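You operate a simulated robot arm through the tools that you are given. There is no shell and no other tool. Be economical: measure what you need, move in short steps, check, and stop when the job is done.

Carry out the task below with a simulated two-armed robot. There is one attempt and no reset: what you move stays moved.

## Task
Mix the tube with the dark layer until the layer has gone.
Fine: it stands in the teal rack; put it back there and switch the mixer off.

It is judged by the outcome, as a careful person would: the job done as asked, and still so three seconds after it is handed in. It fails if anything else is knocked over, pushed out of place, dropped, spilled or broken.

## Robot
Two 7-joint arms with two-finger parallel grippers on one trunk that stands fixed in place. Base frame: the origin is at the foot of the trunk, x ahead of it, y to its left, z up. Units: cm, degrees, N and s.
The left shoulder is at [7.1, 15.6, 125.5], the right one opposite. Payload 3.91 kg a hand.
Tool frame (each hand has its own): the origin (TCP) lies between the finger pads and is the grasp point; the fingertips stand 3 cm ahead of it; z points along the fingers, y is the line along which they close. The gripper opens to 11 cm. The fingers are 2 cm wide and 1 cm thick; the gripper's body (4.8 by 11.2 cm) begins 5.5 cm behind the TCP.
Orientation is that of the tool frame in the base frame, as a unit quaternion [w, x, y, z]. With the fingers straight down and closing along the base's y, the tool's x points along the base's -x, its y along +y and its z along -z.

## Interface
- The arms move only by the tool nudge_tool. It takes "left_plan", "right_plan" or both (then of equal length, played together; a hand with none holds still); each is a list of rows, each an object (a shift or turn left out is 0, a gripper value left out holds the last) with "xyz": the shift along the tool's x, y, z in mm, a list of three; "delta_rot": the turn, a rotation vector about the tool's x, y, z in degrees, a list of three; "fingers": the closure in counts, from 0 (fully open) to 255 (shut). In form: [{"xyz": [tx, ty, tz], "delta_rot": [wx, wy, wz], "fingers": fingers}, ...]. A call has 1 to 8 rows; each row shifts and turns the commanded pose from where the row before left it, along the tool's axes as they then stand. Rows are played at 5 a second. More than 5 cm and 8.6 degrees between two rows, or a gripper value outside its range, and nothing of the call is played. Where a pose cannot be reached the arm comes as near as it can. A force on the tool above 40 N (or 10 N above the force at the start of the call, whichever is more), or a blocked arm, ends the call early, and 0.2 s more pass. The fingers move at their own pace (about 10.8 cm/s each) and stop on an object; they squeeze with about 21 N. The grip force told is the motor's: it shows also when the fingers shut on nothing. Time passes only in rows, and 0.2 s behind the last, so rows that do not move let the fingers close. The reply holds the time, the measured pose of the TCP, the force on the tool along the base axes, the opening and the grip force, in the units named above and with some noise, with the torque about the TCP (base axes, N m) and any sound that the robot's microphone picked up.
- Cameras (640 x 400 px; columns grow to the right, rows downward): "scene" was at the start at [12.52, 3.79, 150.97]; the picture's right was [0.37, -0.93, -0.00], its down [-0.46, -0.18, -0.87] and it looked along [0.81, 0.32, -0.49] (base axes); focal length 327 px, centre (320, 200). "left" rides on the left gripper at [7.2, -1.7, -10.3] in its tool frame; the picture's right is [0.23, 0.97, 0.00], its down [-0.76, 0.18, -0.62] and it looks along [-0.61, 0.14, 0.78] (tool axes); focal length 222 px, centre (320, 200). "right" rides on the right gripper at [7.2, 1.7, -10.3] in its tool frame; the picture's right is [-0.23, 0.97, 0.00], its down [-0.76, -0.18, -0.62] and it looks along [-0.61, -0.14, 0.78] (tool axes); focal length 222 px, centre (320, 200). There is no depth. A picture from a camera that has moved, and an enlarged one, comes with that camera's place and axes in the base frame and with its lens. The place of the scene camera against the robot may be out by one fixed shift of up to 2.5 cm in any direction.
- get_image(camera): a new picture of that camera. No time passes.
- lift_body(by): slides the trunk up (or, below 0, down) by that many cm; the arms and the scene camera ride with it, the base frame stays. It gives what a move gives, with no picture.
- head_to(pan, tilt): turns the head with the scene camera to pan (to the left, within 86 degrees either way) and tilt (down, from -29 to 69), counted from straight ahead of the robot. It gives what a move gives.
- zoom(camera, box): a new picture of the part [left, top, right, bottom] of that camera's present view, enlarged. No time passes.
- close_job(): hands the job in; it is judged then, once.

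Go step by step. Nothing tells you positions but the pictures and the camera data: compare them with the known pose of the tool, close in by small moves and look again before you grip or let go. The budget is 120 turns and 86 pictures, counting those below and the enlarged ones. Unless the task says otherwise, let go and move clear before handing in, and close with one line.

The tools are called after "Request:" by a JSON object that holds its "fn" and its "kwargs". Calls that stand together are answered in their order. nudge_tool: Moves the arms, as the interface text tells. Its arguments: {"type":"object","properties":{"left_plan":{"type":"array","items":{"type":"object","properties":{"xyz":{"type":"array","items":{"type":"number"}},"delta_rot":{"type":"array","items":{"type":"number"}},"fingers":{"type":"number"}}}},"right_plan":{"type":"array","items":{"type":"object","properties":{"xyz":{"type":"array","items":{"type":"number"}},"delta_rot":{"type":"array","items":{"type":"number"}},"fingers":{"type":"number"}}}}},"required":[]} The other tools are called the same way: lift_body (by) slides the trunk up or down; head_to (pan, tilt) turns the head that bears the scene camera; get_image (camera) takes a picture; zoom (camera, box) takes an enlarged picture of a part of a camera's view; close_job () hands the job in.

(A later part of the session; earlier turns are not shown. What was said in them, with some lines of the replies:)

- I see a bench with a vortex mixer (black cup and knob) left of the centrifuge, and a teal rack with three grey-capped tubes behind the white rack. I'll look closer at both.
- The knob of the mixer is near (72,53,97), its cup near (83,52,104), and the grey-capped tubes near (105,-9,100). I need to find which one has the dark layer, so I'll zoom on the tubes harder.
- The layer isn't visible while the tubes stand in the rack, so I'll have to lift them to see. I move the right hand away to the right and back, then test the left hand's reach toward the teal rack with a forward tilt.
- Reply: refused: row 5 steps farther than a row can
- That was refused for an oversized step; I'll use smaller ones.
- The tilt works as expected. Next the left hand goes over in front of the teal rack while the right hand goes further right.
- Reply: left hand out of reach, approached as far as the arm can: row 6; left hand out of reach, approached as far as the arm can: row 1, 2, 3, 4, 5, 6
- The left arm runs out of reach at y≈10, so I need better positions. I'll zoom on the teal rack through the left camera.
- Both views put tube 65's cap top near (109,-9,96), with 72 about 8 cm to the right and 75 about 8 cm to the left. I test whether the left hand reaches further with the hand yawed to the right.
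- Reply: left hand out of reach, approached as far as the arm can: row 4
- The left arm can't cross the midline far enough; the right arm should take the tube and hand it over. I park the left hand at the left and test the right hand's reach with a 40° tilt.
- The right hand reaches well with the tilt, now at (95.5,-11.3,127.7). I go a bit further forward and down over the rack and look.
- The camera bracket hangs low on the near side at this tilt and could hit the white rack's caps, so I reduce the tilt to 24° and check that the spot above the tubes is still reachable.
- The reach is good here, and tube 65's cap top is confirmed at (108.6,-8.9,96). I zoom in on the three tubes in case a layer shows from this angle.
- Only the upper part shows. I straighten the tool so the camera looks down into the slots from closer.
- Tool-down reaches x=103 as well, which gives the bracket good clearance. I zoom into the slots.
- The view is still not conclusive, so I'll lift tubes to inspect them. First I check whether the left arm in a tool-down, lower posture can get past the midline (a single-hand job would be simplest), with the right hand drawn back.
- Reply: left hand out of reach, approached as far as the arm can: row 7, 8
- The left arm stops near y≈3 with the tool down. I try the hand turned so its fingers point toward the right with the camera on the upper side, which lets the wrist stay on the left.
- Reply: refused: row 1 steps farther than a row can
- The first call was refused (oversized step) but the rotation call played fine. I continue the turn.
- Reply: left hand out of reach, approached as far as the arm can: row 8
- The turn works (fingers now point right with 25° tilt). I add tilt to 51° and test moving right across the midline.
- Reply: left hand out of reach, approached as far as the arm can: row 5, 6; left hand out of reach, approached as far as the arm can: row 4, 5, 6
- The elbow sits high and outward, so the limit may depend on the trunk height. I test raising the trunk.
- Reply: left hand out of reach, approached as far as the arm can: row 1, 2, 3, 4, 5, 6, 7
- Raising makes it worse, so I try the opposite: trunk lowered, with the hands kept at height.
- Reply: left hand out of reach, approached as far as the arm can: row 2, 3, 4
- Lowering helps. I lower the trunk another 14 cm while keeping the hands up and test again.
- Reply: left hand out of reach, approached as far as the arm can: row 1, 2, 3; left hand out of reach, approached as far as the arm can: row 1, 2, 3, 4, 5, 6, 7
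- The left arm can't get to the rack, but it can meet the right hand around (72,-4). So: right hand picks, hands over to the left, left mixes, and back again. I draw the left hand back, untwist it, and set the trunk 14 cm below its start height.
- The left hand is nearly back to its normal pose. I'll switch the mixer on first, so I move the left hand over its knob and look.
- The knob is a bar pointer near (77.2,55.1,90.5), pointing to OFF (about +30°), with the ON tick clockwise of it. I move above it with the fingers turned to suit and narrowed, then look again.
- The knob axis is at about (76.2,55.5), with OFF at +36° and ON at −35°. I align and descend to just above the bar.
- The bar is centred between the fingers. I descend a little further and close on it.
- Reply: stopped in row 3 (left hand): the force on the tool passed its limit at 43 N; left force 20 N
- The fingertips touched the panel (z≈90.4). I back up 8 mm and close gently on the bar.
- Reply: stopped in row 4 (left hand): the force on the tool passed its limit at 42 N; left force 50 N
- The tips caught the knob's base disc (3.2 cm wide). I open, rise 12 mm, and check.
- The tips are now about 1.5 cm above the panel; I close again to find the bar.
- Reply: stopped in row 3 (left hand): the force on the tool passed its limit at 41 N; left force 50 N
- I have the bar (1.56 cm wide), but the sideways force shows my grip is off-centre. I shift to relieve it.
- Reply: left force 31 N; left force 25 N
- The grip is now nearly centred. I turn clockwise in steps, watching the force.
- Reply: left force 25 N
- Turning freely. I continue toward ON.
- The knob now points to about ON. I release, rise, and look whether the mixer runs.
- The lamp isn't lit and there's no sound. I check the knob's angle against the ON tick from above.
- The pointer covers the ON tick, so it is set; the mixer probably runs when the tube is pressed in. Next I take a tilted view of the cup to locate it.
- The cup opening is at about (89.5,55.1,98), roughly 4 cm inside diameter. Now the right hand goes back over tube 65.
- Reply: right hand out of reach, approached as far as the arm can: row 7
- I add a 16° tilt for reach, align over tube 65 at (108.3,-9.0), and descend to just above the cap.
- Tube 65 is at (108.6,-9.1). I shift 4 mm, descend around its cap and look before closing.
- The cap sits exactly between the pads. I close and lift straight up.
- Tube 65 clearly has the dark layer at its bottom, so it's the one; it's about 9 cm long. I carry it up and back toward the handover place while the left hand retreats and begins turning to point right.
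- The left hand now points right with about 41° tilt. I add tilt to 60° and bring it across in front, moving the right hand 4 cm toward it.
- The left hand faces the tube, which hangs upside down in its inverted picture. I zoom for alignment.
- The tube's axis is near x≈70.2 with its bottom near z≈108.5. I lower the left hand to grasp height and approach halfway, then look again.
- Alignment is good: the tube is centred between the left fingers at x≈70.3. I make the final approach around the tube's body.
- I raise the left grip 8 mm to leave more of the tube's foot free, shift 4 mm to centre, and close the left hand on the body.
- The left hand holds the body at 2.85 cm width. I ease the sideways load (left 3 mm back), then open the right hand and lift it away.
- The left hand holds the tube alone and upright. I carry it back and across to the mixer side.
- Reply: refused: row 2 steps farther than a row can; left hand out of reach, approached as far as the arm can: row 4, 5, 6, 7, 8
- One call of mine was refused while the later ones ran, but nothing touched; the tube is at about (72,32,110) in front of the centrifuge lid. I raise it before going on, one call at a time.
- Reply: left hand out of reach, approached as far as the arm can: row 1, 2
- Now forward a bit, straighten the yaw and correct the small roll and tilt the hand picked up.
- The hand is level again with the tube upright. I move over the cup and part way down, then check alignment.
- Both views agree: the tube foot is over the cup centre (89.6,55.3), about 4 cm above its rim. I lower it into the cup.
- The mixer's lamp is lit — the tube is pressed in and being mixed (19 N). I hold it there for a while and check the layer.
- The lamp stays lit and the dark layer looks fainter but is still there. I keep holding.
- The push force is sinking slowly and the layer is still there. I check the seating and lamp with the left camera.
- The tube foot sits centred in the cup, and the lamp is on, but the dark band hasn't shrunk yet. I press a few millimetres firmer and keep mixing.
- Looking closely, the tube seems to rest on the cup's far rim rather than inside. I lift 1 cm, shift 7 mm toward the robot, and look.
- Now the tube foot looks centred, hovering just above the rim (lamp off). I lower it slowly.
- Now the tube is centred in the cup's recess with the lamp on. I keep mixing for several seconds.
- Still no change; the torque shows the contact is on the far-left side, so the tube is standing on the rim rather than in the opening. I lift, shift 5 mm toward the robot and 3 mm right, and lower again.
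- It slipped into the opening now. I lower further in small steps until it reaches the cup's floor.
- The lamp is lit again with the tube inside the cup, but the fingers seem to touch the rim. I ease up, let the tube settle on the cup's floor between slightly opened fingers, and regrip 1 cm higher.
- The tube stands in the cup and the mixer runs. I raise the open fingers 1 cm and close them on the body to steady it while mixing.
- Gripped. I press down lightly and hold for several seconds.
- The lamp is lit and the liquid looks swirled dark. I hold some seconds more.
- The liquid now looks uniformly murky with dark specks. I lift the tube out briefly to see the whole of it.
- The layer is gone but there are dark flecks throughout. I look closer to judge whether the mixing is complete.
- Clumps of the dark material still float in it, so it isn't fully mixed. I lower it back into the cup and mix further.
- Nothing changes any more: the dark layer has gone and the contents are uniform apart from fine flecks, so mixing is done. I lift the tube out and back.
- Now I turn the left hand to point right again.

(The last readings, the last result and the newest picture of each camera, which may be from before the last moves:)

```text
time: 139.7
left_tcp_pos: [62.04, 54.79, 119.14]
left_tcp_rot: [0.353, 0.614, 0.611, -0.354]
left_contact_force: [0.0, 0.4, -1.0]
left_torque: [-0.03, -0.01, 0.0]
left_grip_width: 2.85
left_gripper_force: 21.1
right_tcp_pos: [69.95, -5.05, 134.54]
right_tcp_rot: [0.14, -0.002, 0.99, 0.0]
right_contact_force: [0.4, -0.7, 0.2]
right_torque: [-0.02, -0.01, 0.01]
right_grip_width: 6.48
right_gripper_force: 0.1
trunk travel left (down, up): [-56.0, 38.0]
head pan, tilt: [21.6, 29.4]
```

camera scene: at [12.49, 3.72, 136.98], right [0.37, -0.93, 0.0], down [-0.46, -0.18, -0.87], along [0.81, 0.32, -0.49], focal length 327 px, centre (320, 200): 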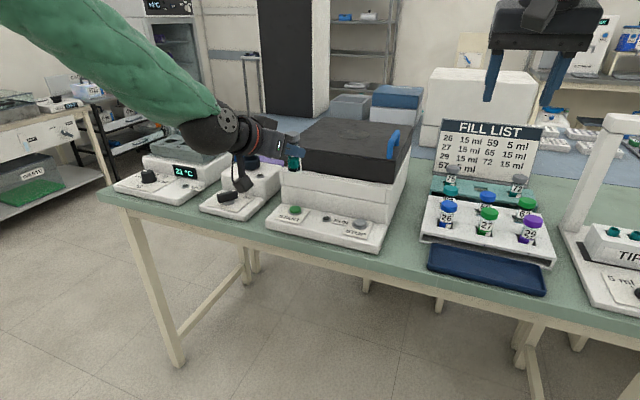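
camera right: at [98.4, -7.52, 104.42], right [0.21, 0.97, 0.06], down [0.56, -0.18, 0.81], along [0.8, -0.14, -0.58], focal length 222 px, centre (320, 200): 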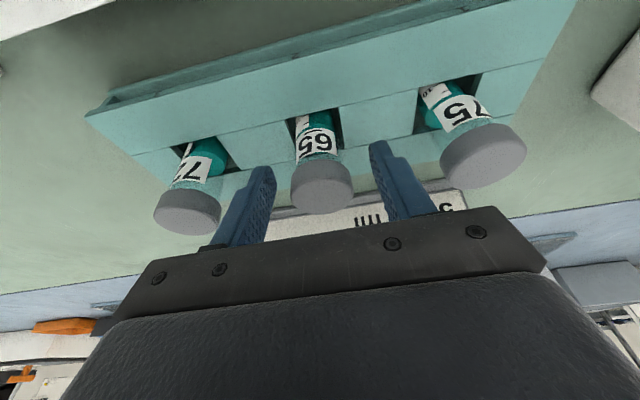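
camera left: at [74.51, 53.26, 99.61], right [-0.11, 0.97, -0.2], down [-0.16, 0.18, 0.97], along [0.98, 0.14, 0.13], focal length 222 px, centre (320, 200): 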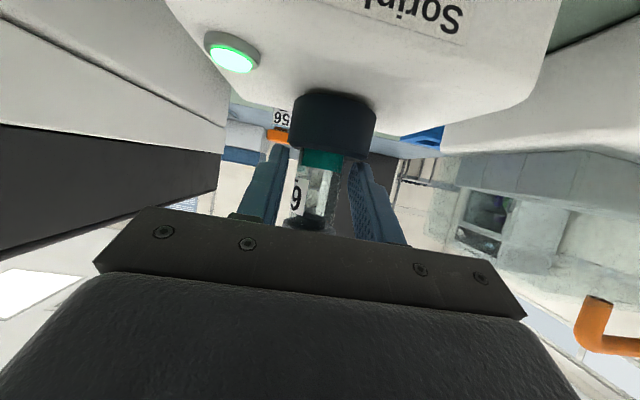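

Request:
{"fn": "nudge_tool", "kwargs": {"left_plan": [{"xyz": [-24.5, 0, 42.4]}, {"xyz": [-24.5, 0, 42.4]}, {"xyz": [-24.5, 0, 42.4]}, {"xyz": [-24.5, 0, 42.4]}, {"xyz": [-24.5, 0, 42.4]}, {"xyz": [-24.5, 0, 42.4]}, {"xyz": [-24.5, 0, 42.4]}, {"xyz": [-24.5, 0, 42.4]}]}}

Request:
{"fn": "nudge_tool", "kwargs": {"left_plan": [{"xyz": [0, 41, 0]}, {"xyz": [0, 41, 0]}, {"xyz": [-24.5, 0, 42.4]}, {"xyz": [-24.5, 0, 42.4]}, {"xyz": [-24.5, 0, 42.4]}, {"xyz": [-24.5, 0, 42.4]}, {}]}}

Request:
{"fn": "get_image", "kwargs": {"camera": "right"}}

Request:
{"fn": "zoom", "kwargs": {"camera": "scene", "box": [420, 75, 560, 195]}}

```text
time: 141.5
left_tcp_pos: [61.84, 15.55, 119.1]
left_tcp_rot: [0.353, 0.613, 0.612, -0.354]
left_contact_force: [-0.7, -1.2, -0.6]
left_torque: [0.02, -0.01, -0.02]
left_grip_width: 2.86
left_gripper_force: 20.8
right_tcp_pos: [70.26, -5.22, 134.28]
right_tcp_rot: [0.138, -0.003, 0.99, 0.001]
right_contact_force: [0.2, 0.0, -0.6]
right_torque: [0.03, 0.02, 0.0]
right_grip_width: 6.48
right_gripper_force: 0.0
trunk travel left (down, up): [-56.0, 38.0]
head pan, tilt: [21.6, 29.4]
```

```text
time: 143.1
left_tcp_pos: [69.91, -3.75, 119.19]
left_tcp_rot: [0.353, 0.613, 0.611, -0.354]
left_contact_force: [-0.1, 0.1, -0.6]
left_torque: [0.01, 0.06, 0.02]
left_grip_width: 2.87
left_gripper_force: 21.1
right_tcp_pos: [70.07, -5.09, 134.43]
right_tcp_rot: [0.14, -0.002, 0.99, -0.001]
right_contact_force: [-0.4, 1.4, 1.0]
right_torque: [-0.01, 0.03, -0.01]
right_grip_width: 6.48
right_gripper_force: 0.0
trunk travel left (down, up): [-56.0, 38.0]
head pan, tilt: [21.6, 29.4]
```

```text
13 pictures are left
camera right: at [60.17, -3.51, 142.38], right [0.21, 0.97, 0.06], down [0.56, -0.17, 0.81], along [0.8, -0.14, -0.58], focal length 222 px, centre (320, 200)
```

right: 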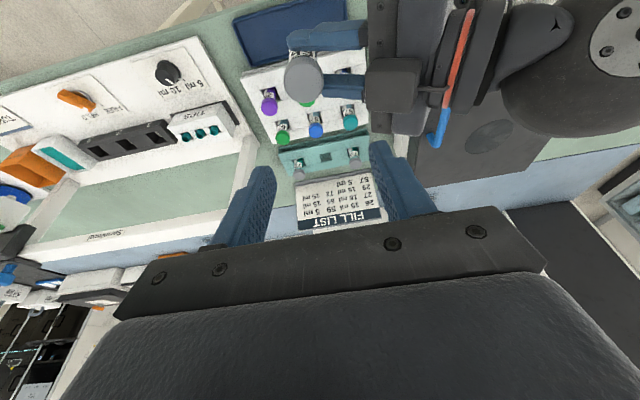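

```text
3.33 times, centred on (490, 135) of scene
camera zoom: at [12.48, 3.94, 136.97], right [0.37, -0.93, 0.0], down [-0.46, -0.18, -0.87], along [0.81, 0.32, -0.49], focal length 1091 px, centre (-247, 417)
```

zoom: 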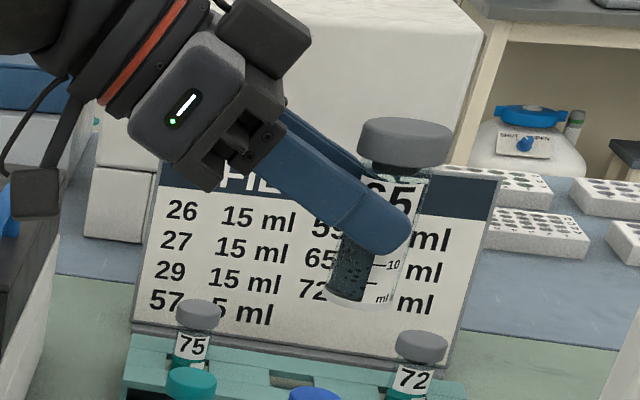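

The tube stands upright in the left hand with its cap top at about (69.9,-5.9,121.7). I bring the right hand down over the cap, stopping above it to check.

Request:
{"fn": "nudge_tool", "kwargs": {"right_plan": [{"xyz": [7.4, -8, -2.1]}, {"xyz": [11, 0, 38.4]}, {"xyz": [9.7, 0, 33.6]}]}}

Request:
{"fn": "get_image", "kwargs": {"camera": "right"}}

```text
time: 143.9
left_tcp_pos: [69.96, -4.12, 119.12]
left_tcp_rot: [0.352, 0.614, 0.612, -0.353]
left_contact_force: [-0.4, 0.5, -0.6]
left_torque: [0.02, -0.01, 0.02]
left_grip_width: 2.84
left_gripper_force: 21.0
right_tcp_pos: [69.19, -6.06, 126.77]
right_tcp_rot: [0.139, -0.002, 0.99, 0.001]
right_contact_force: [0.0, 0.4, -0.8]
right_torque: [-0.01, 0.05, -0.01]
right_grip_width: 6.46
right_gripper_force: 0.1
trunk travel left (down, up): [-56.0, 38.0]
head pan, tilt: [21.6, 29.4]
```

```text
11 pictures are left
camera right: at [59.33, -4.47, 134.69], right [0.21, 0.97, 0.06], down [0.56, -0.18, 0.81], along [0.8, -0.14, -0.58], focal length 222 px, centre (320, 200)
```

right: 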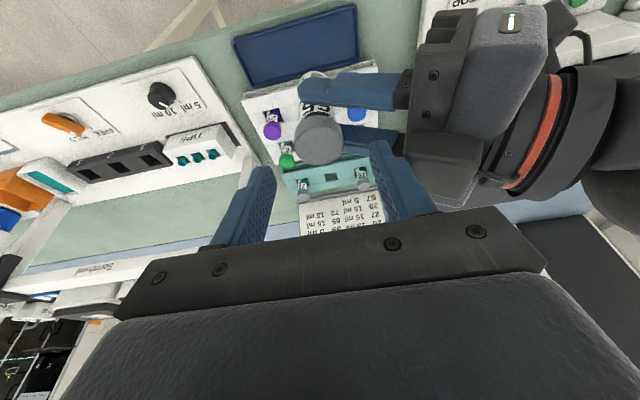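

The cap is exactly in line (69.9,-5.95,121.5). I descend 4 cm and close the right hand on it.

Request:
{"fn": "nudge_tool", "kwargs": {"right_plan": [{"xyz": [5.5, 0, 19.2]}, {"xyz": [5.5, 0, 19.2]}, {}, {"fingers": 160}, {"fingers": 255}, {}, {}]}}

Request:
{"fn": "zoom", "kwargs": {"camera": "scene", "box": [420, 75, 560, 195]}}

```text
time: 145.5
left_tcp_pos: [69.97, -4.02, 119.11]
left_tcp_rot: [0.353, 0.614, 0.611, -0.354]
left_contact_force: [2.8, -16.3, -0.9]
left_torque: [0.15, 0.02, 0.02]
left_grip_width: 2.85
left_gripper_force: 21.3
right_tcp_pos: [69.21, -6.04, 122.82]
right_tcp_rot: [0.139, -0.004, 0.99, 0.001]
right_contact_force: [-2.0, 16.8, 0.8]
right_torque: [0.47, 0.06, 0.15]
right_grip_width: 3.43
right_gripper_force: 21.5
trunk travel left (down, up): [-56.0, 38.0]
head pan, tilt: [21.6, 29.4]
```

```text
3.33 times, centred on (490, 135) of scene
camera zoom: at [12.53, 3.78, 136.97], right [0.37, -0.93, 0.0], down [-0.46, -0.18, -0.87], along [0.81, 0.32, -0.49], focal length 1091 px, centre (-247, 417)
```

zoom: 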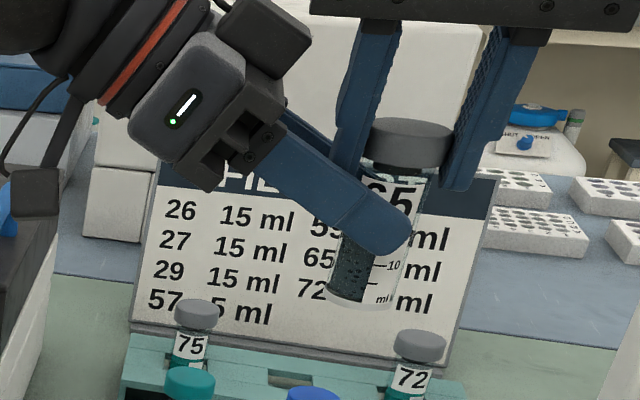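

The right hand holds the cap (3.43 cm). I relieve the small side load, then open the left hand and pull it straight back.

Request:
{"fn": "nudge_tool", "kwargs": {"right_plan": [{"xyz": [0, 2.5, 0]}, {}, {}, {}, {}, {}, {}], "left_plan": [{}, {}, {"fingers": 110}, {}, {"xyz": [12, 0, -20.8]}, {"xyz": [24, 0, -41.6]}, {"xyz": [24, 0, -41.6]}]}}

```text
time: 147.1
left_tcp_pos: [69.99, 8.04, 119.14]
left_tcp_rot: [0.352, 0.614, 0.61, -0.355]
left_contact_force: [-0.3, 0.5, 0.1]
left_torque: [0.01, 0.01, 0.01]
left_grip_width: 6.24
left_gripper_force: 0.1
right_tcp_pos: [69.04, -5.76, 122.92]
right_tcp_rot: [0.14, -0.001, 0.99, 0.0]
right_contact_force: [-0.2, 0.0, 0.2]
right_torque: [-0.03, 0.02, -0.02]
right_grip_width: 3.45
right_gripper_force: 21.6
trunk travel left (down, up): [-56.0, 38.0]
head pan, tilt: [21.6, 29.4]
```

The right hand has the tube. I carry it forward to above its slot while the left hand withdraws.

Request:
{"fn": "nudge_tool", "kwargs": {"right_plan": [{"xyz": [-46.6, -4, 13.4]}, {"xyz": [-46.6, -4, 13.4]}, {"xyz": [-46.6, -4, 13.4]}, {"xyz": [-46.6, -4, 13.4]}, {"xyz": [-46.6, -4, 13.4]}, {"xyz": [-46.6, -4, 13.4]}, {"xyz": [-46.6, -4, 13.4]}, {"xyz": [-46.6, -5, 13.4]}], "left_plan": [{"xyz": [24, 0, -41.6]}, {"xyz": [24, 0, -41.6]}, {"xyz": [0, -40, 0]}, {"xyz": [0, -40, 0]}, {"xyz": [24, 0, -41.6]}, {"xyz": [24, 0, -41.6]}, {"xyz": [24, 0, -41.6]}, {"xyz": [24, 0, -41.6]}]}}

```text
time: 148.9
left_tcp_pos: [62.29, 37.2, 119.27]
left_tcp_rot: [0.354, 0.613, 0.61, -0.356]
left_contact_force: [-0.3, 0.7, -0.3]
left_torque: [-0.05, 0.01, -0.02]
left_grip_width: 6.26
left_gripper_force: 0.0
right_tcp_pos: [108.33, -8.85, 122.87]
right_tcp_rot: [0.138, -0.003, 0.99, -0.001]
right_contact_force: [-0.1, 0.4, 0.4]
right_torque: [0.03, 0.01, -0.01]
right_grip_width: 3.45
right_gripper_force: 20.9
trunk travel left (down, up): [-56.0, 38.0]
head pan, tilt: [21.6, 29.4]
```

Now I fine-adjust and descend to just above the rack, then look.

Request:
{"fn": "nudge_tool", "kwargs": {"right_plan": [{"xyz": [4.6, -2, -1.3]}, {"xyz": [12.9, 0, 44.8]}, {"xyz": [12.9, 0, 44.8]}, {"xyz": [12.9, 0, 44.8]}, {}]}}

Request:
{"fn": "zoom", "kwargs": {"camera": "right", "box": [200, 60, 440, 220]}}

Request:
{"fn": "zoom", "kwargs": {"camera": "scene", "box": [430, 110, 530, 210]}}

```text
time: 150.1
left_tcp_pos: [62.33, 36.98, 119.47]
left_tcp_rot: [0.353, 0.614, 0.611, -0.354]
left_contact_force: [-0.3, -0.2, -0.2]
left_torque: [0.01, -0.03, 0.03]
left_grip_width: 6.27
left_gripper_force: 0.2
right_tcp_pos: [107.61, -9.14, 108.72]
right_tcp_rot: [0.14, -0.001, 0.99, 0.0]
right_contact_force: [-0.3, -0.1, -0.1]
right_torque: [-0.02, 0.01, 0.01]
right_grip_width: 3.42
right_gripper_force: 21.3
trunk travel left (down, up): [-56.0, 38.0]
head pan, tilt: [21.6, 29.4]
```

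```text
2.50 times, centred on (320, 140) of right
camera zoom: at [97.77, -7.63, 116.79], right [0.21, 0.97, 0.06], down [0.56, -0.18, 0.81], along [0.8, -0.14, -0.58], focal length 555 px, centre (320, 350)
```

zoom: 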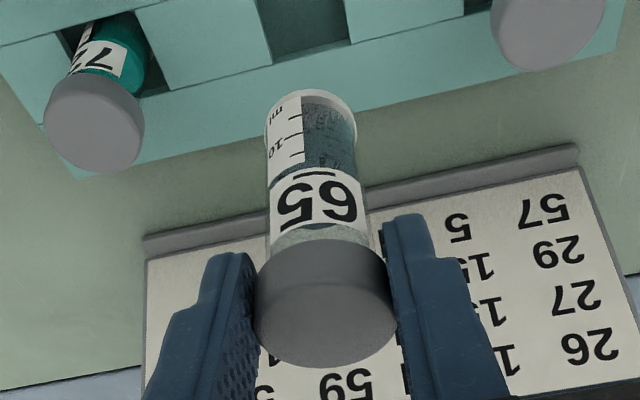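

```text
4.00 times, centred on (480, 160) of scene
camera zoom: at [12.45, 3.81, 136.98], right [0.37, -0.93, 0.0], down [-0.46, -0.18, -0.87], along [0.81, 0.32, -0.49], focal length 1310 px, centre (-320, 360)
```

zoom: 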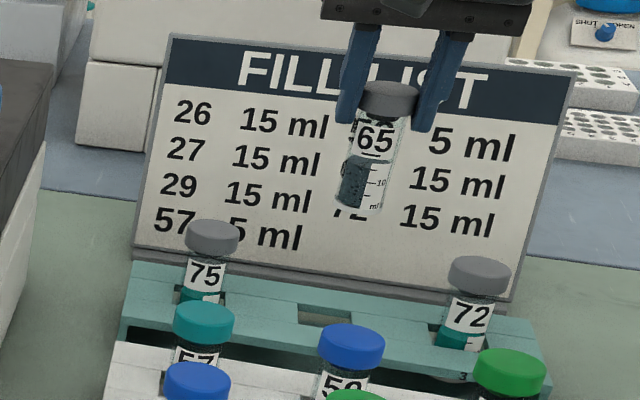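

Hole centre is about (108.7,-9.1); the tube seems to lean about 4° with its foot toward the robot. I correct that tilt, descend to just above the hole, and look again.

Request:
{"fn": "nudge_tool", "kwargs": {"right_plan": [{"delta_rot": [0, -4, 0]}, {"xyz": [10.3, 0, 28.2]}, {"xyz": [10.3, 0, 28.2]}, {}]}}

Request:
{"fn": "zoom", "kwargs": {"camera": "right", "box": [200, 40, 440, 220]}}

```text
time: 151.1
left_tcp_pos: [62.32, 36.98, 119.45]
left_tcp_rot: [0.353, 0.614, 0.61, -0.355]
left_contact_force: [-0.1, 0.0, -0.1]
left_torque: [0.01, -0.03, -0.04]
left_grip_width: 6.25
left_gripper_force: 0.1
right_tcp_pos: [107.4, -8.99, 102.87]
right_tcp_rot: [0.174, -0.003, 0.985, 0.001]
right_contact_force: [0.3, 0.1, -0.5]
right_torque: [-0.01, 0.04, -0.01]
right_grip_width: 3.43
right_gripper_force: 21.0
trunk travel left (down, up): [-56.0, 38.0]
head pan, tilt: [21.6, 29.4]
```

```text
2.22 times, centred on (320, 130) of right
camera zoom: at [97.01, -7.5, 110.06], right [0.21, 0.97, 0.08], down [0.5, -0.18, 0.85], along [0.84, -0.14, -0.53], focal length 494 px, centre (320, 356)
```

zoom: 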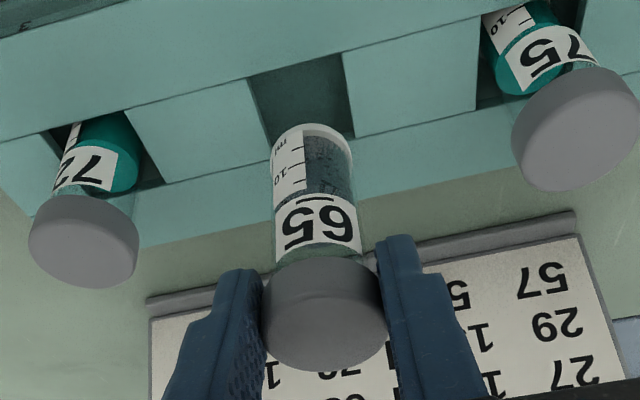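

The tube foot is nearly above the hole (about 2 mm off). I shift, then lower it in with force watching.

Request:
{"fn": "nudge_tool", "kwargs": {"right_plan": [{"xyz": [-1.4, -2, 0.5]}, {"xyz": [3.4, 0, 9.4]}, {"xyz": [3.4, 0, 9.4]}, {"xyz": [3.4, 0, 9.4]}]}}

Request:
{"fn": "zoom", "kwargs": {"camera": "right", "box": [200, 40, 440, 220]}}

```text
time: 152.1
left_tcp_pos: [62.21, 37.01, 119.59]
left_tcp_rot: [0.353, 0.614, 0.611, -0.354]
left_contact_force: [-0.6, 0.5, 0.6]
left_torque: [-0.02, 0.0, 0.01]
left_grip_width: 6.24
left_gripper_force: 0.0
right_tcp_pos: [107.57, -9.3, 99.99]
right_tcp_rot: [0.174, -0.002, 0.985, 0.001]
right_contact_force: [-0.1, -0.1, 7.6]
right_torque: [-0.01, -0.23, 0.0]
right_grip_width: 3.41
right_gripper_force: 21.5
trunk travel left (down, up): [-56.0, 38.0]
head pan, tilt: [21.6, 29.4]
```

```text
2.22 times, centred on (320, 130) of right
camera zoom: at [97.2, -7.79, 107.3], right [0.21, 0.97, 0.08], down [0.5, -0.18, 0.85], along [0.84, -0.14, -0.53], focal length 494 px, centre (320, 356)
```

zoom: 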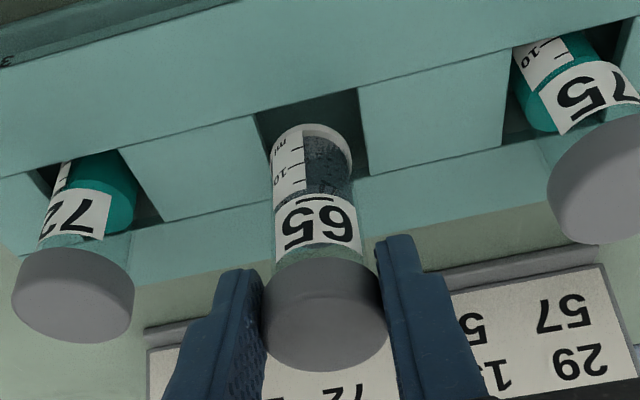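

There's a 7.6 N contact at the rear side of the foot. I check from the scene camera before moving.

Request:
{"fn": "zoom", "kwargs": {"camera": "scene", "box": [440, 135, 520, 200]}}

```text
6.15 times, centred on (480, 168) of scene
camera zoom: at [12.44, 3.81, 137.0], right [0.37, -0.93, 0.0], down [-0.46, -0.18, -0.87], along [0.81, 0.32, -0.49], focal length 2015 px, centre (-665, 400)
```

zoom: 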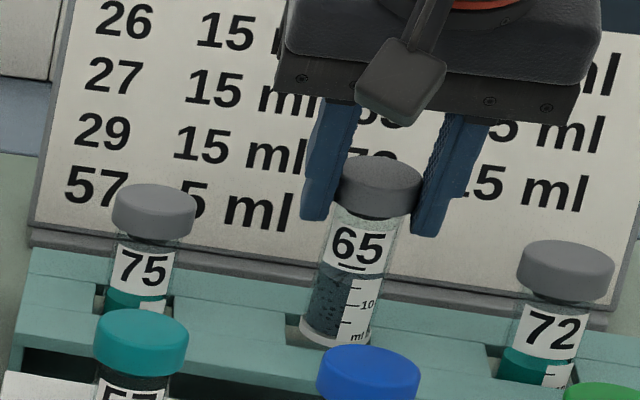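

The scene view suggests the tube is 3–4 mm too far back and 2 mm too far right. I lift slightly, shift, and try again.

Request:
{"fn": "nudge_tool", "kwargs": {"right_plan": [{"xyz": [-1.7, 0, -4.7]}, {"xyz": [3.8, 2, -1.4]}, {"xyz": [2.7, 0, 7.5]}, {"xyz": [2.7, 0, 7.5]}]}}

```text
time: 153.1
left_tcp_pos: [62.38, 36.97, 119.36]
left_tcp_rot: [0.353, 0.614, 0.611, -0.355]
left_contact_force: [-0.1, 0.9, 0.6]
left_torque: [0.0, 0.01, 0.0]
left_grip_width: 6.26
left_gripper_force: 0.0
right_tcp_pos: [107.3, -9.17, 98.82]
right_tcp_rot: [0.174, -0.002, 0.985, 0.0]
right_contact_force: [-0.7, -0.4, 0.6]
right_torque: [0.03, 0.01, 0.01]
right_grip_width: 3.44
right_gripper_force: 21.5
trunk travel left (down, up): [-56.0, 38.0]
head pan, tilt: [21.6, 29.4]
```

It passed the edge without force. I continue down until it bottoms.

Request:
{"fn": "nudge_tool", "kwargs": {"right_plan": [{"xyz": [1.7, 0, 4.7]}, {"xyz": [1.7, 0, 4.7]}, {}]}}

```text
time: 153.9
left_tcp_pos: [62.27, 36.93, 119.37]
left_tcp_rot: [0.353, 0.613, 0.612, -0.354]
left_contact_force: [0.2, 0.0, 0.0]
left_torque: [-0.02, 0.0, 0.0]
left_grip_width: 6.26
left_gripper_force: 0.0
right_tcp_pos: [107.06, -9.25, 97.71]
right_tcp_rot: [0.174, -0.002, 0.985, 0.001]
right_contact_force: [0.1, 0.5, -0.8]
right_torque: [-0.01, 0.0, -0.03]
right_grip_width: 3.43
right_gripper_force: 21.1
trunk travel left (down, up): [-56.0, 38.0]
head pan, tilt: [21.6, 29.4]
```

Request:
{"fn": "nudge_tool", "kwargs": {"right_plan": [{"xyz": [1, 0, 2.8]}, {"xyz": [1, 0, 2.8]}, {}]}}

```text
time: 154.7
left_tcp_pos: [62.2, 36.88, 119.4]
left_tcp_rot: [0.353, 0.614, 0.611, -0.355]
left_contact_force: [-0.5, -0.6, 0.0]
left_torque: [0.01, -0.04, -0.01]
left_grip_width: 6.27
left_gripper_force: 0.0
right_tcp_pos: [107.3, -9.32, 97.51]
right_tcp_rot: [0.175, -0.002, 0.985, 0.0]
right_contact_force: [1.0, -0.4, 8.9]
right_torque: [-0.03, -0.14, -0.01]
right_grip_width: 3.43
right_gripper_force: 20.3
trunk travel left (down, up): [-56.0, 38.0]
head pan, tilt: [21.6, 29.4]
```

It bottomed at the expected height. I open the right hand, rise clear and check.

Request:
{"fn": "nudge_tool", "kwargs": {"right_plan": [{"fingers": 110}, {}, {"xyz": [-7, 0, -19]}, {"xyz": [-13.7, 0, -37.6]}, {"xyz": [-13.7, 0, -37.6]}, {"xyz": [-13.7, 0, -37.6]}]}}

Request:
{"fn": "zoom", "kwargs": {"camera": "scene", "box": [430, 135, 530, 210]}}

```text
time: 156.1
left_tcp_pos: [62.19, 36.95, 119.47]
left_tcp_rot: [0.353, 0.614, 0.611, -0.354]
left_contact_force: [-0.7, -0.1, -0.3]
left_torque: [-0.01, 0.0, 0.04]
left_grip_width: 6.24
left_gripper_force: 0.0
right_tcp_pos: [106.93, -9.08, 111.27]
right_tcp_rot: [0.174, -0.003, 0.985, 0.0]
right_contact_force: [0.6, 0.8, -0.5]
right_torque: [0.0, 0.01, -0.02]
right_grip_width: 6.27
right_gripper_force: 0.0
trunk travel left (down, up): [-56.0, 38.0]
head pan, tilt: [21.6, 29.4]
```

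```text
5.33 times, centred on (480, 172) of scene
camera zoom: at [12.41, 3.85, 136.97], right [0.37, -0.93, 0.0], down [-0.46, -0.18, -0.87], along [0.81, 0.32, -0.49], focal length 1746 px, centre (-533, 347)
```

zoom: 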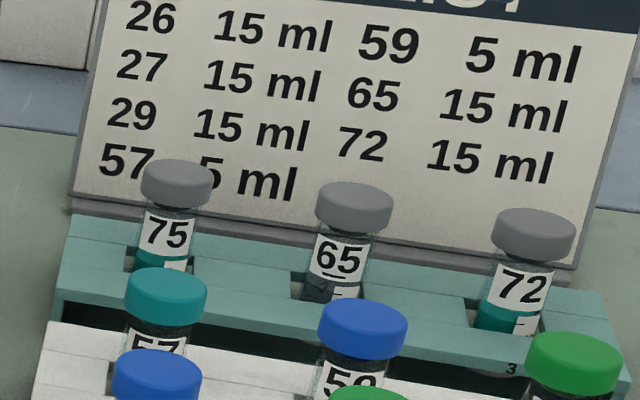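

Tube 65 is back in its slot, level with its neighbours. The right hand withdraws and the left hand straightens up to switch the mixer off.

Request:
{"fn": "nudge_tool", "kwargs": {"right_plan": [{"xyz": [-16, 0, -45]}, {"xyz": [-10, 0, -28]}, {"xyz": [45, 0, -16.4]}, {"xyz": [45, 0, -16.4]}, {"xyz": [45, 0, -16.4]}, {"xyz": [45, 0, -16.4]}, {"xyz": [45, 0, -16.4]}, {"xyz": [45, 0, -16.4]}], "left_plan": [{"delta_rot": [0, 8.5, 0]}, {"delta_rot": [0, 8.5, 0]}, {"delta_rot": [0, 8.5, 0]}, {"delta_rot": [0, 8.5, 0]}, {"delta_rot": [0, 8.5, 0]}, {"delta_rot": [0, 8.5, 0]}, {"delta_rot": [0, 8.5, 0]}, {"delta_rot": [0, 0.5, -6]}]}}

Request:
{"fn": "nudge_tool", "kwargs": {"left_plan": [{"delta_rot": [0, 0, -8.5]}, {"delta_rot": [0, 0, -8.5]}, {"delta_rot": [0, 0, -8.5]}, {"delta_rot": [0, 0, -8.5]}, {"delta_rot": [0, 0, -8.5]}, {"delta_rot": [0, 0, -6]}]}}

```text
time: 157.9
left_tcp_pos: [62.12, 37.18, 119.13]
left_tcp_rot: [0.0, 0.671, 0.742, 0.001]
left_contact_force: [-0.1, -0.7, 0.7]
left_torque: [-0.01, 0.01, 0.0]
left_grip_width: 6.25
left_gripper_force: 0.0
right_tcp_pos: [78.28, -9.47, 118.9]
right_tcp_rot: [0.175, -0.001, 0.985, 0.0]
right_contact_force: [0.1, -0.4, 0.5]
right_torque: [0.03, 0.02, 0.01]
right_grip_width: 6.26
right_gripper_force: 0.0
trunk travel left (down, up): [-56.0, 38.0]
head pan, tilt: [21.6, 29.4]
```

```text
time: 159.3
left_tcp_pos: [62.25, 36.96, 118.95]
left_tcp_rot: [0.0, 0.305, 0.952, -0.001]
left_contact_force: [-0.2, -1.0, 0.1]
left_torque: [-0.01, -0.01, 0.04]
left_grip_width: 6.24
left_gripper_force: 0.0
right_tcp_pos: [78.43, -9.47, 118.75]
right_tcp_rot: [0.173, -0.001, 0.985, 0.0]
right_contact_force: [0.3, -0.4, -0.6]
right_torque: [0.0, -0.02, 0.01]
right_grip_width: 6.27
right_gripper_force: 0.1
trunk travel left (down, up): [-56.0, 38.0]
head pan, tilt: [21.6, 29.4]
```

The left hand is tool-down at the knob's ON angle. I move over the knob and look.

Request:
{"fn": "nudge_tool", "kwargs": {"left_plan": [{"xyz": [-1.8, 45.6, 0], "fingers": 130}, {"xyz": [-1.8, 45.6, 0]}, {"xyz": [-1.8, 45.6, 0]}, {"xyz": [-1.8, 45.6, 0]}, {"xyz": [-1.8, 45.6, 0]}, {"xyz": [0, 0, 45]}, {"xyz": [0, 0, 45]}, {"xyz": [0, 0, 45]}]}}

Request:
{"fn": "get_image", "kwargs": {"camera": "left"}}

```text
time: 161.1
left_tcp_pos: [76.56, 55.16, 105.36]
left_tcp_rot: [0.0, 0.308, 0.952, 0.0]
left_contact_force: [-0.4, -0.3, -0.3]
left_torque: [-0.04, 0.01, 0.0]
left_grip_width: 5.42
left_gripper_force: 0.0
right_tcp_pos: [78.55, -9.37, 118.76]
right_tcp_rot: [0.173, -0.002, 0.985, 0.0]
right_contact_force: [-0.9, 0.1, 0.4]
right_torque: [-0.03, 0.0, -0.04]
right_grip_width: 6.26
right_gripper_force: 0.1
trunk travel left (down, up): [-56.0, 38.0]
head pan, tilt: [21.6, 29.4]
```

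```text
3 pictures are left
camera left: at [69.58, 58.12, 115.65], right [0.38, 0.92, 0.0], down [0.72, -0.3, 0.62], along [0.57, -0.24, -0.78], focal length 222 px, centre (320, 200)
```

left: 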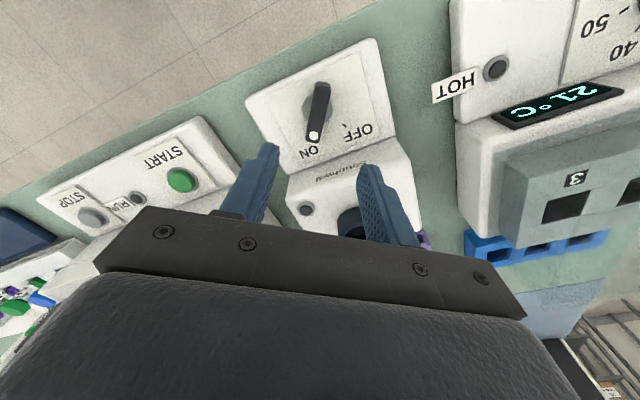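

The knob is unchanged at ON. I descend to the same grip height as before and close.

Request:
{"fn": "nudge_tool", "kwargs": {"left_plan": [{"xyz": [1, -3.4, 0]}, {"xyz": [0, 0, 45]}, {"xyz": [0, 0, 40]}, {"xyz": [0, 0, 14]}, {"fingers": 255}, {}, {}]}}

```text
time: 162.7
left_tcp_pos: [76.42, 54.84, 95.55]
left_tcp_rot: [0.0, 0.306, 0.952, 0.0]
left_contact_force: [22.8, 24.8, 7.8]
left_torque: [0.51, -0.78, 0.82]
left_grip_width: 1.61
left_gripper_force: 44.9
right_tcp_pos: [78.61, -9.2, 118.9]
right_tcp_rot: [0.172, -0.003, 0.985, -0.001]
right_contact_force: [0.3, 0.6, 0.4]
right_torque: [-0.03, 0.0, 0.0]
right_grip_width: 6.26
right_gripper_force: 0.0
trunk travel left (down, up): [-56.0, 38.0]
head pan, tilt: [21.6, 29.4]
```

Gripped. I relieve the side force and turn it back counter-clockwise.

Request:
{"fn": "nudge_tool", "kwargs": {"left_plan": [{"xyz": [0, 5, 0]}, {}, {"delta_rot": [0, 0, -6]}, {"delta_rot": [0, 0, -7]}, {"delta_rot": [0, 0, -7]}, {"delta_rot": [0, 0, -7]}]}}

```text
time: 164.1
left_tcp_pos: [76.33, 54.96, 95.46]
left_tcp_rot: [-0.002, 0.077, 0.997, 0.001]
left_contact_force: [-20.2, -22.9, -20.7]
left_torque: [-0.64, -0.22, 0.04]
left_grip_width: 1.58
left_gripper_force: 44.8
right_tcp_pos: [78.35, -9.58, 118.83]
right_tcp_rot: [0.174, -0.001, 0.985, 0.0]
right_contact_force: [-0.3, -0.6, 0.5]
right_torque: [-0.01, -0.02, -0.02]
right_grip_width: 6.28
right_gripper_force: 0.0
trunk travel left (down, up): [-56.0, 38.0]
head pan, tilt: [21.6, 29.4]
```

Request:
{"fn": "nudge_tool", "kwargs": {"left_plan": [{"xyz": [3, -3, -2], "delta_rot": [0, 0, -6]}, {"delta_rot": [0, 0, -8]}, {"delta_rot": [0, 0, -8]}, {"delta_rot": [0, 0, -8]}, {"delta_rot": [0, 0, -8]}, {"delta_rot": [0, 0, -7.5]}]}}

```text
time: 165.5
left_tcp_pos: [76.27, 55.11, 95.46]
left_tcp_rot: [-0.002, -0.315, 0.949, 0.001]
left_contact_force: [6.7, -5.0, -37.6]
left_torque: [-0.23, -0.39, -1.05]
left_grip_width: 1.61
left_gripper_force: 45.7
right_tcp_pos: [78.82, -9.26, 118.6]
right_tcp_rot: [0.172, -0.003, 0.985, -0.001]
right_contact_force: [-1.1, -0.7, -0.5]
right_torque: [0.01, 0.02, 0.0]
right_grip_width: 6.26
right_gripper_force: 0.1
trunk travel left (down, up): [-56.0, 38.0]
head pan, tilt: [21.6, 29.4]
```

It's back at the OFF angle. I relieve the upward pull, release, rise and check.

Request:
{"fn": "nudge_tool", "kwargs": {"left_plan": [{"xyz": [0, 0, 3]}, {"fingers": 130}, {}, {"xyz": [0, 0, -40]}, {"xyz": [0, 0, -45]}, {"xyz": [0, 0, -45]}]}}

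Request:
{"fn": "zoom", "kwargs": {"camera": "left", "box": [200, 60, 440, 220]}}

```text
time: 166.9
left_tcp_pos: [76.14, 55.05, 108.68]
left_tcp_rot: [0.001, -0.315, 0.949, 0.001]
left_contact_force: [-0.2, -0.1, 0.9]
left_torque: [0.02, 0.01, 0.03]
left_grip_width: 5.41
left_gripper_force: 0.0
right_tcp_pos: [78.44, -9.58, 118.88]
right_tcp_rot: [0.174, -0.002, 0.985, 0.0]
right_contact_force: [0.5, 0.1, 0.3]
right_torque: [0.05, -0.03, -0.03]
right_grip_width: 6.24
right_gripper_force: 0.0
trunk travel left (down, up): [-56.0, 38.0]
head pan, tilt: [21.6, 29.4]
```

```text
2.50 times, centred on (320, 140) of left
camera zoom: at [71.22, 49.37, 118.99], right [-0.76, 0.64, 0.0], down [0.5, 0.6, 0.62], along [0.4, 0.48, -0.78], focal length 555 px, centre (320, 350)
```

zoom: 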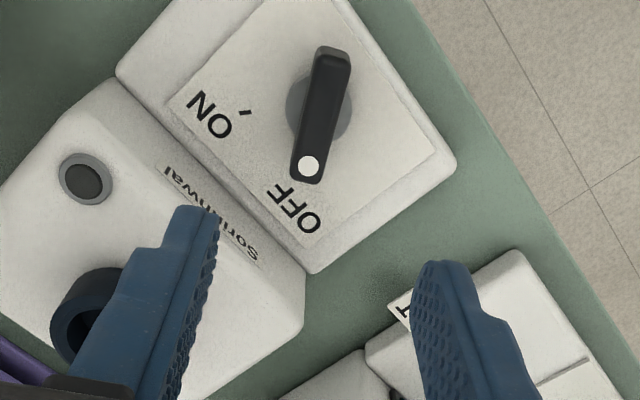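

The knob is back at OFF and the lamp is dark. I take one last overall look.

Request:
{"fn": "get_image", "kwargs": {"camera": "scene"}}

```text
1 pictures are left
camera scene: at [12.42, 3.71, 136.98], right [0.37, -0.93, 0.0], down [-0.46, -0.18, -0.87], along [0.81, 0.32, -0.49], focal length 327 px, centre (320, 200)
```

scene: 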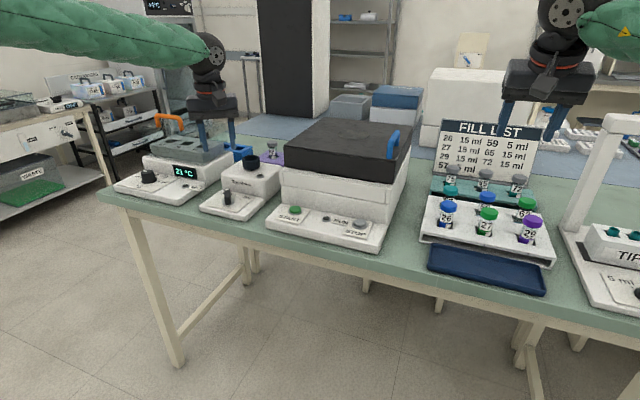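

Everything stands in place: tube 65 is in the teal rack, the mixer is off, and both hands are empty and clear. I hand the job in.

Request:
{"fn": "close_job", "kwargs": {}}

```text
The job is handed in.
```

Tube 65, the one with the dark layer, was mixed until the layer was gone and put back in its slot in the teal rack, and the mixer is off. The liquid still holds fine dark flecks and has turned from teal to grey-blue. About six more seconds on the mixer changed nothing, so I can't say whether that is how it should look or whether I mixed it too long.
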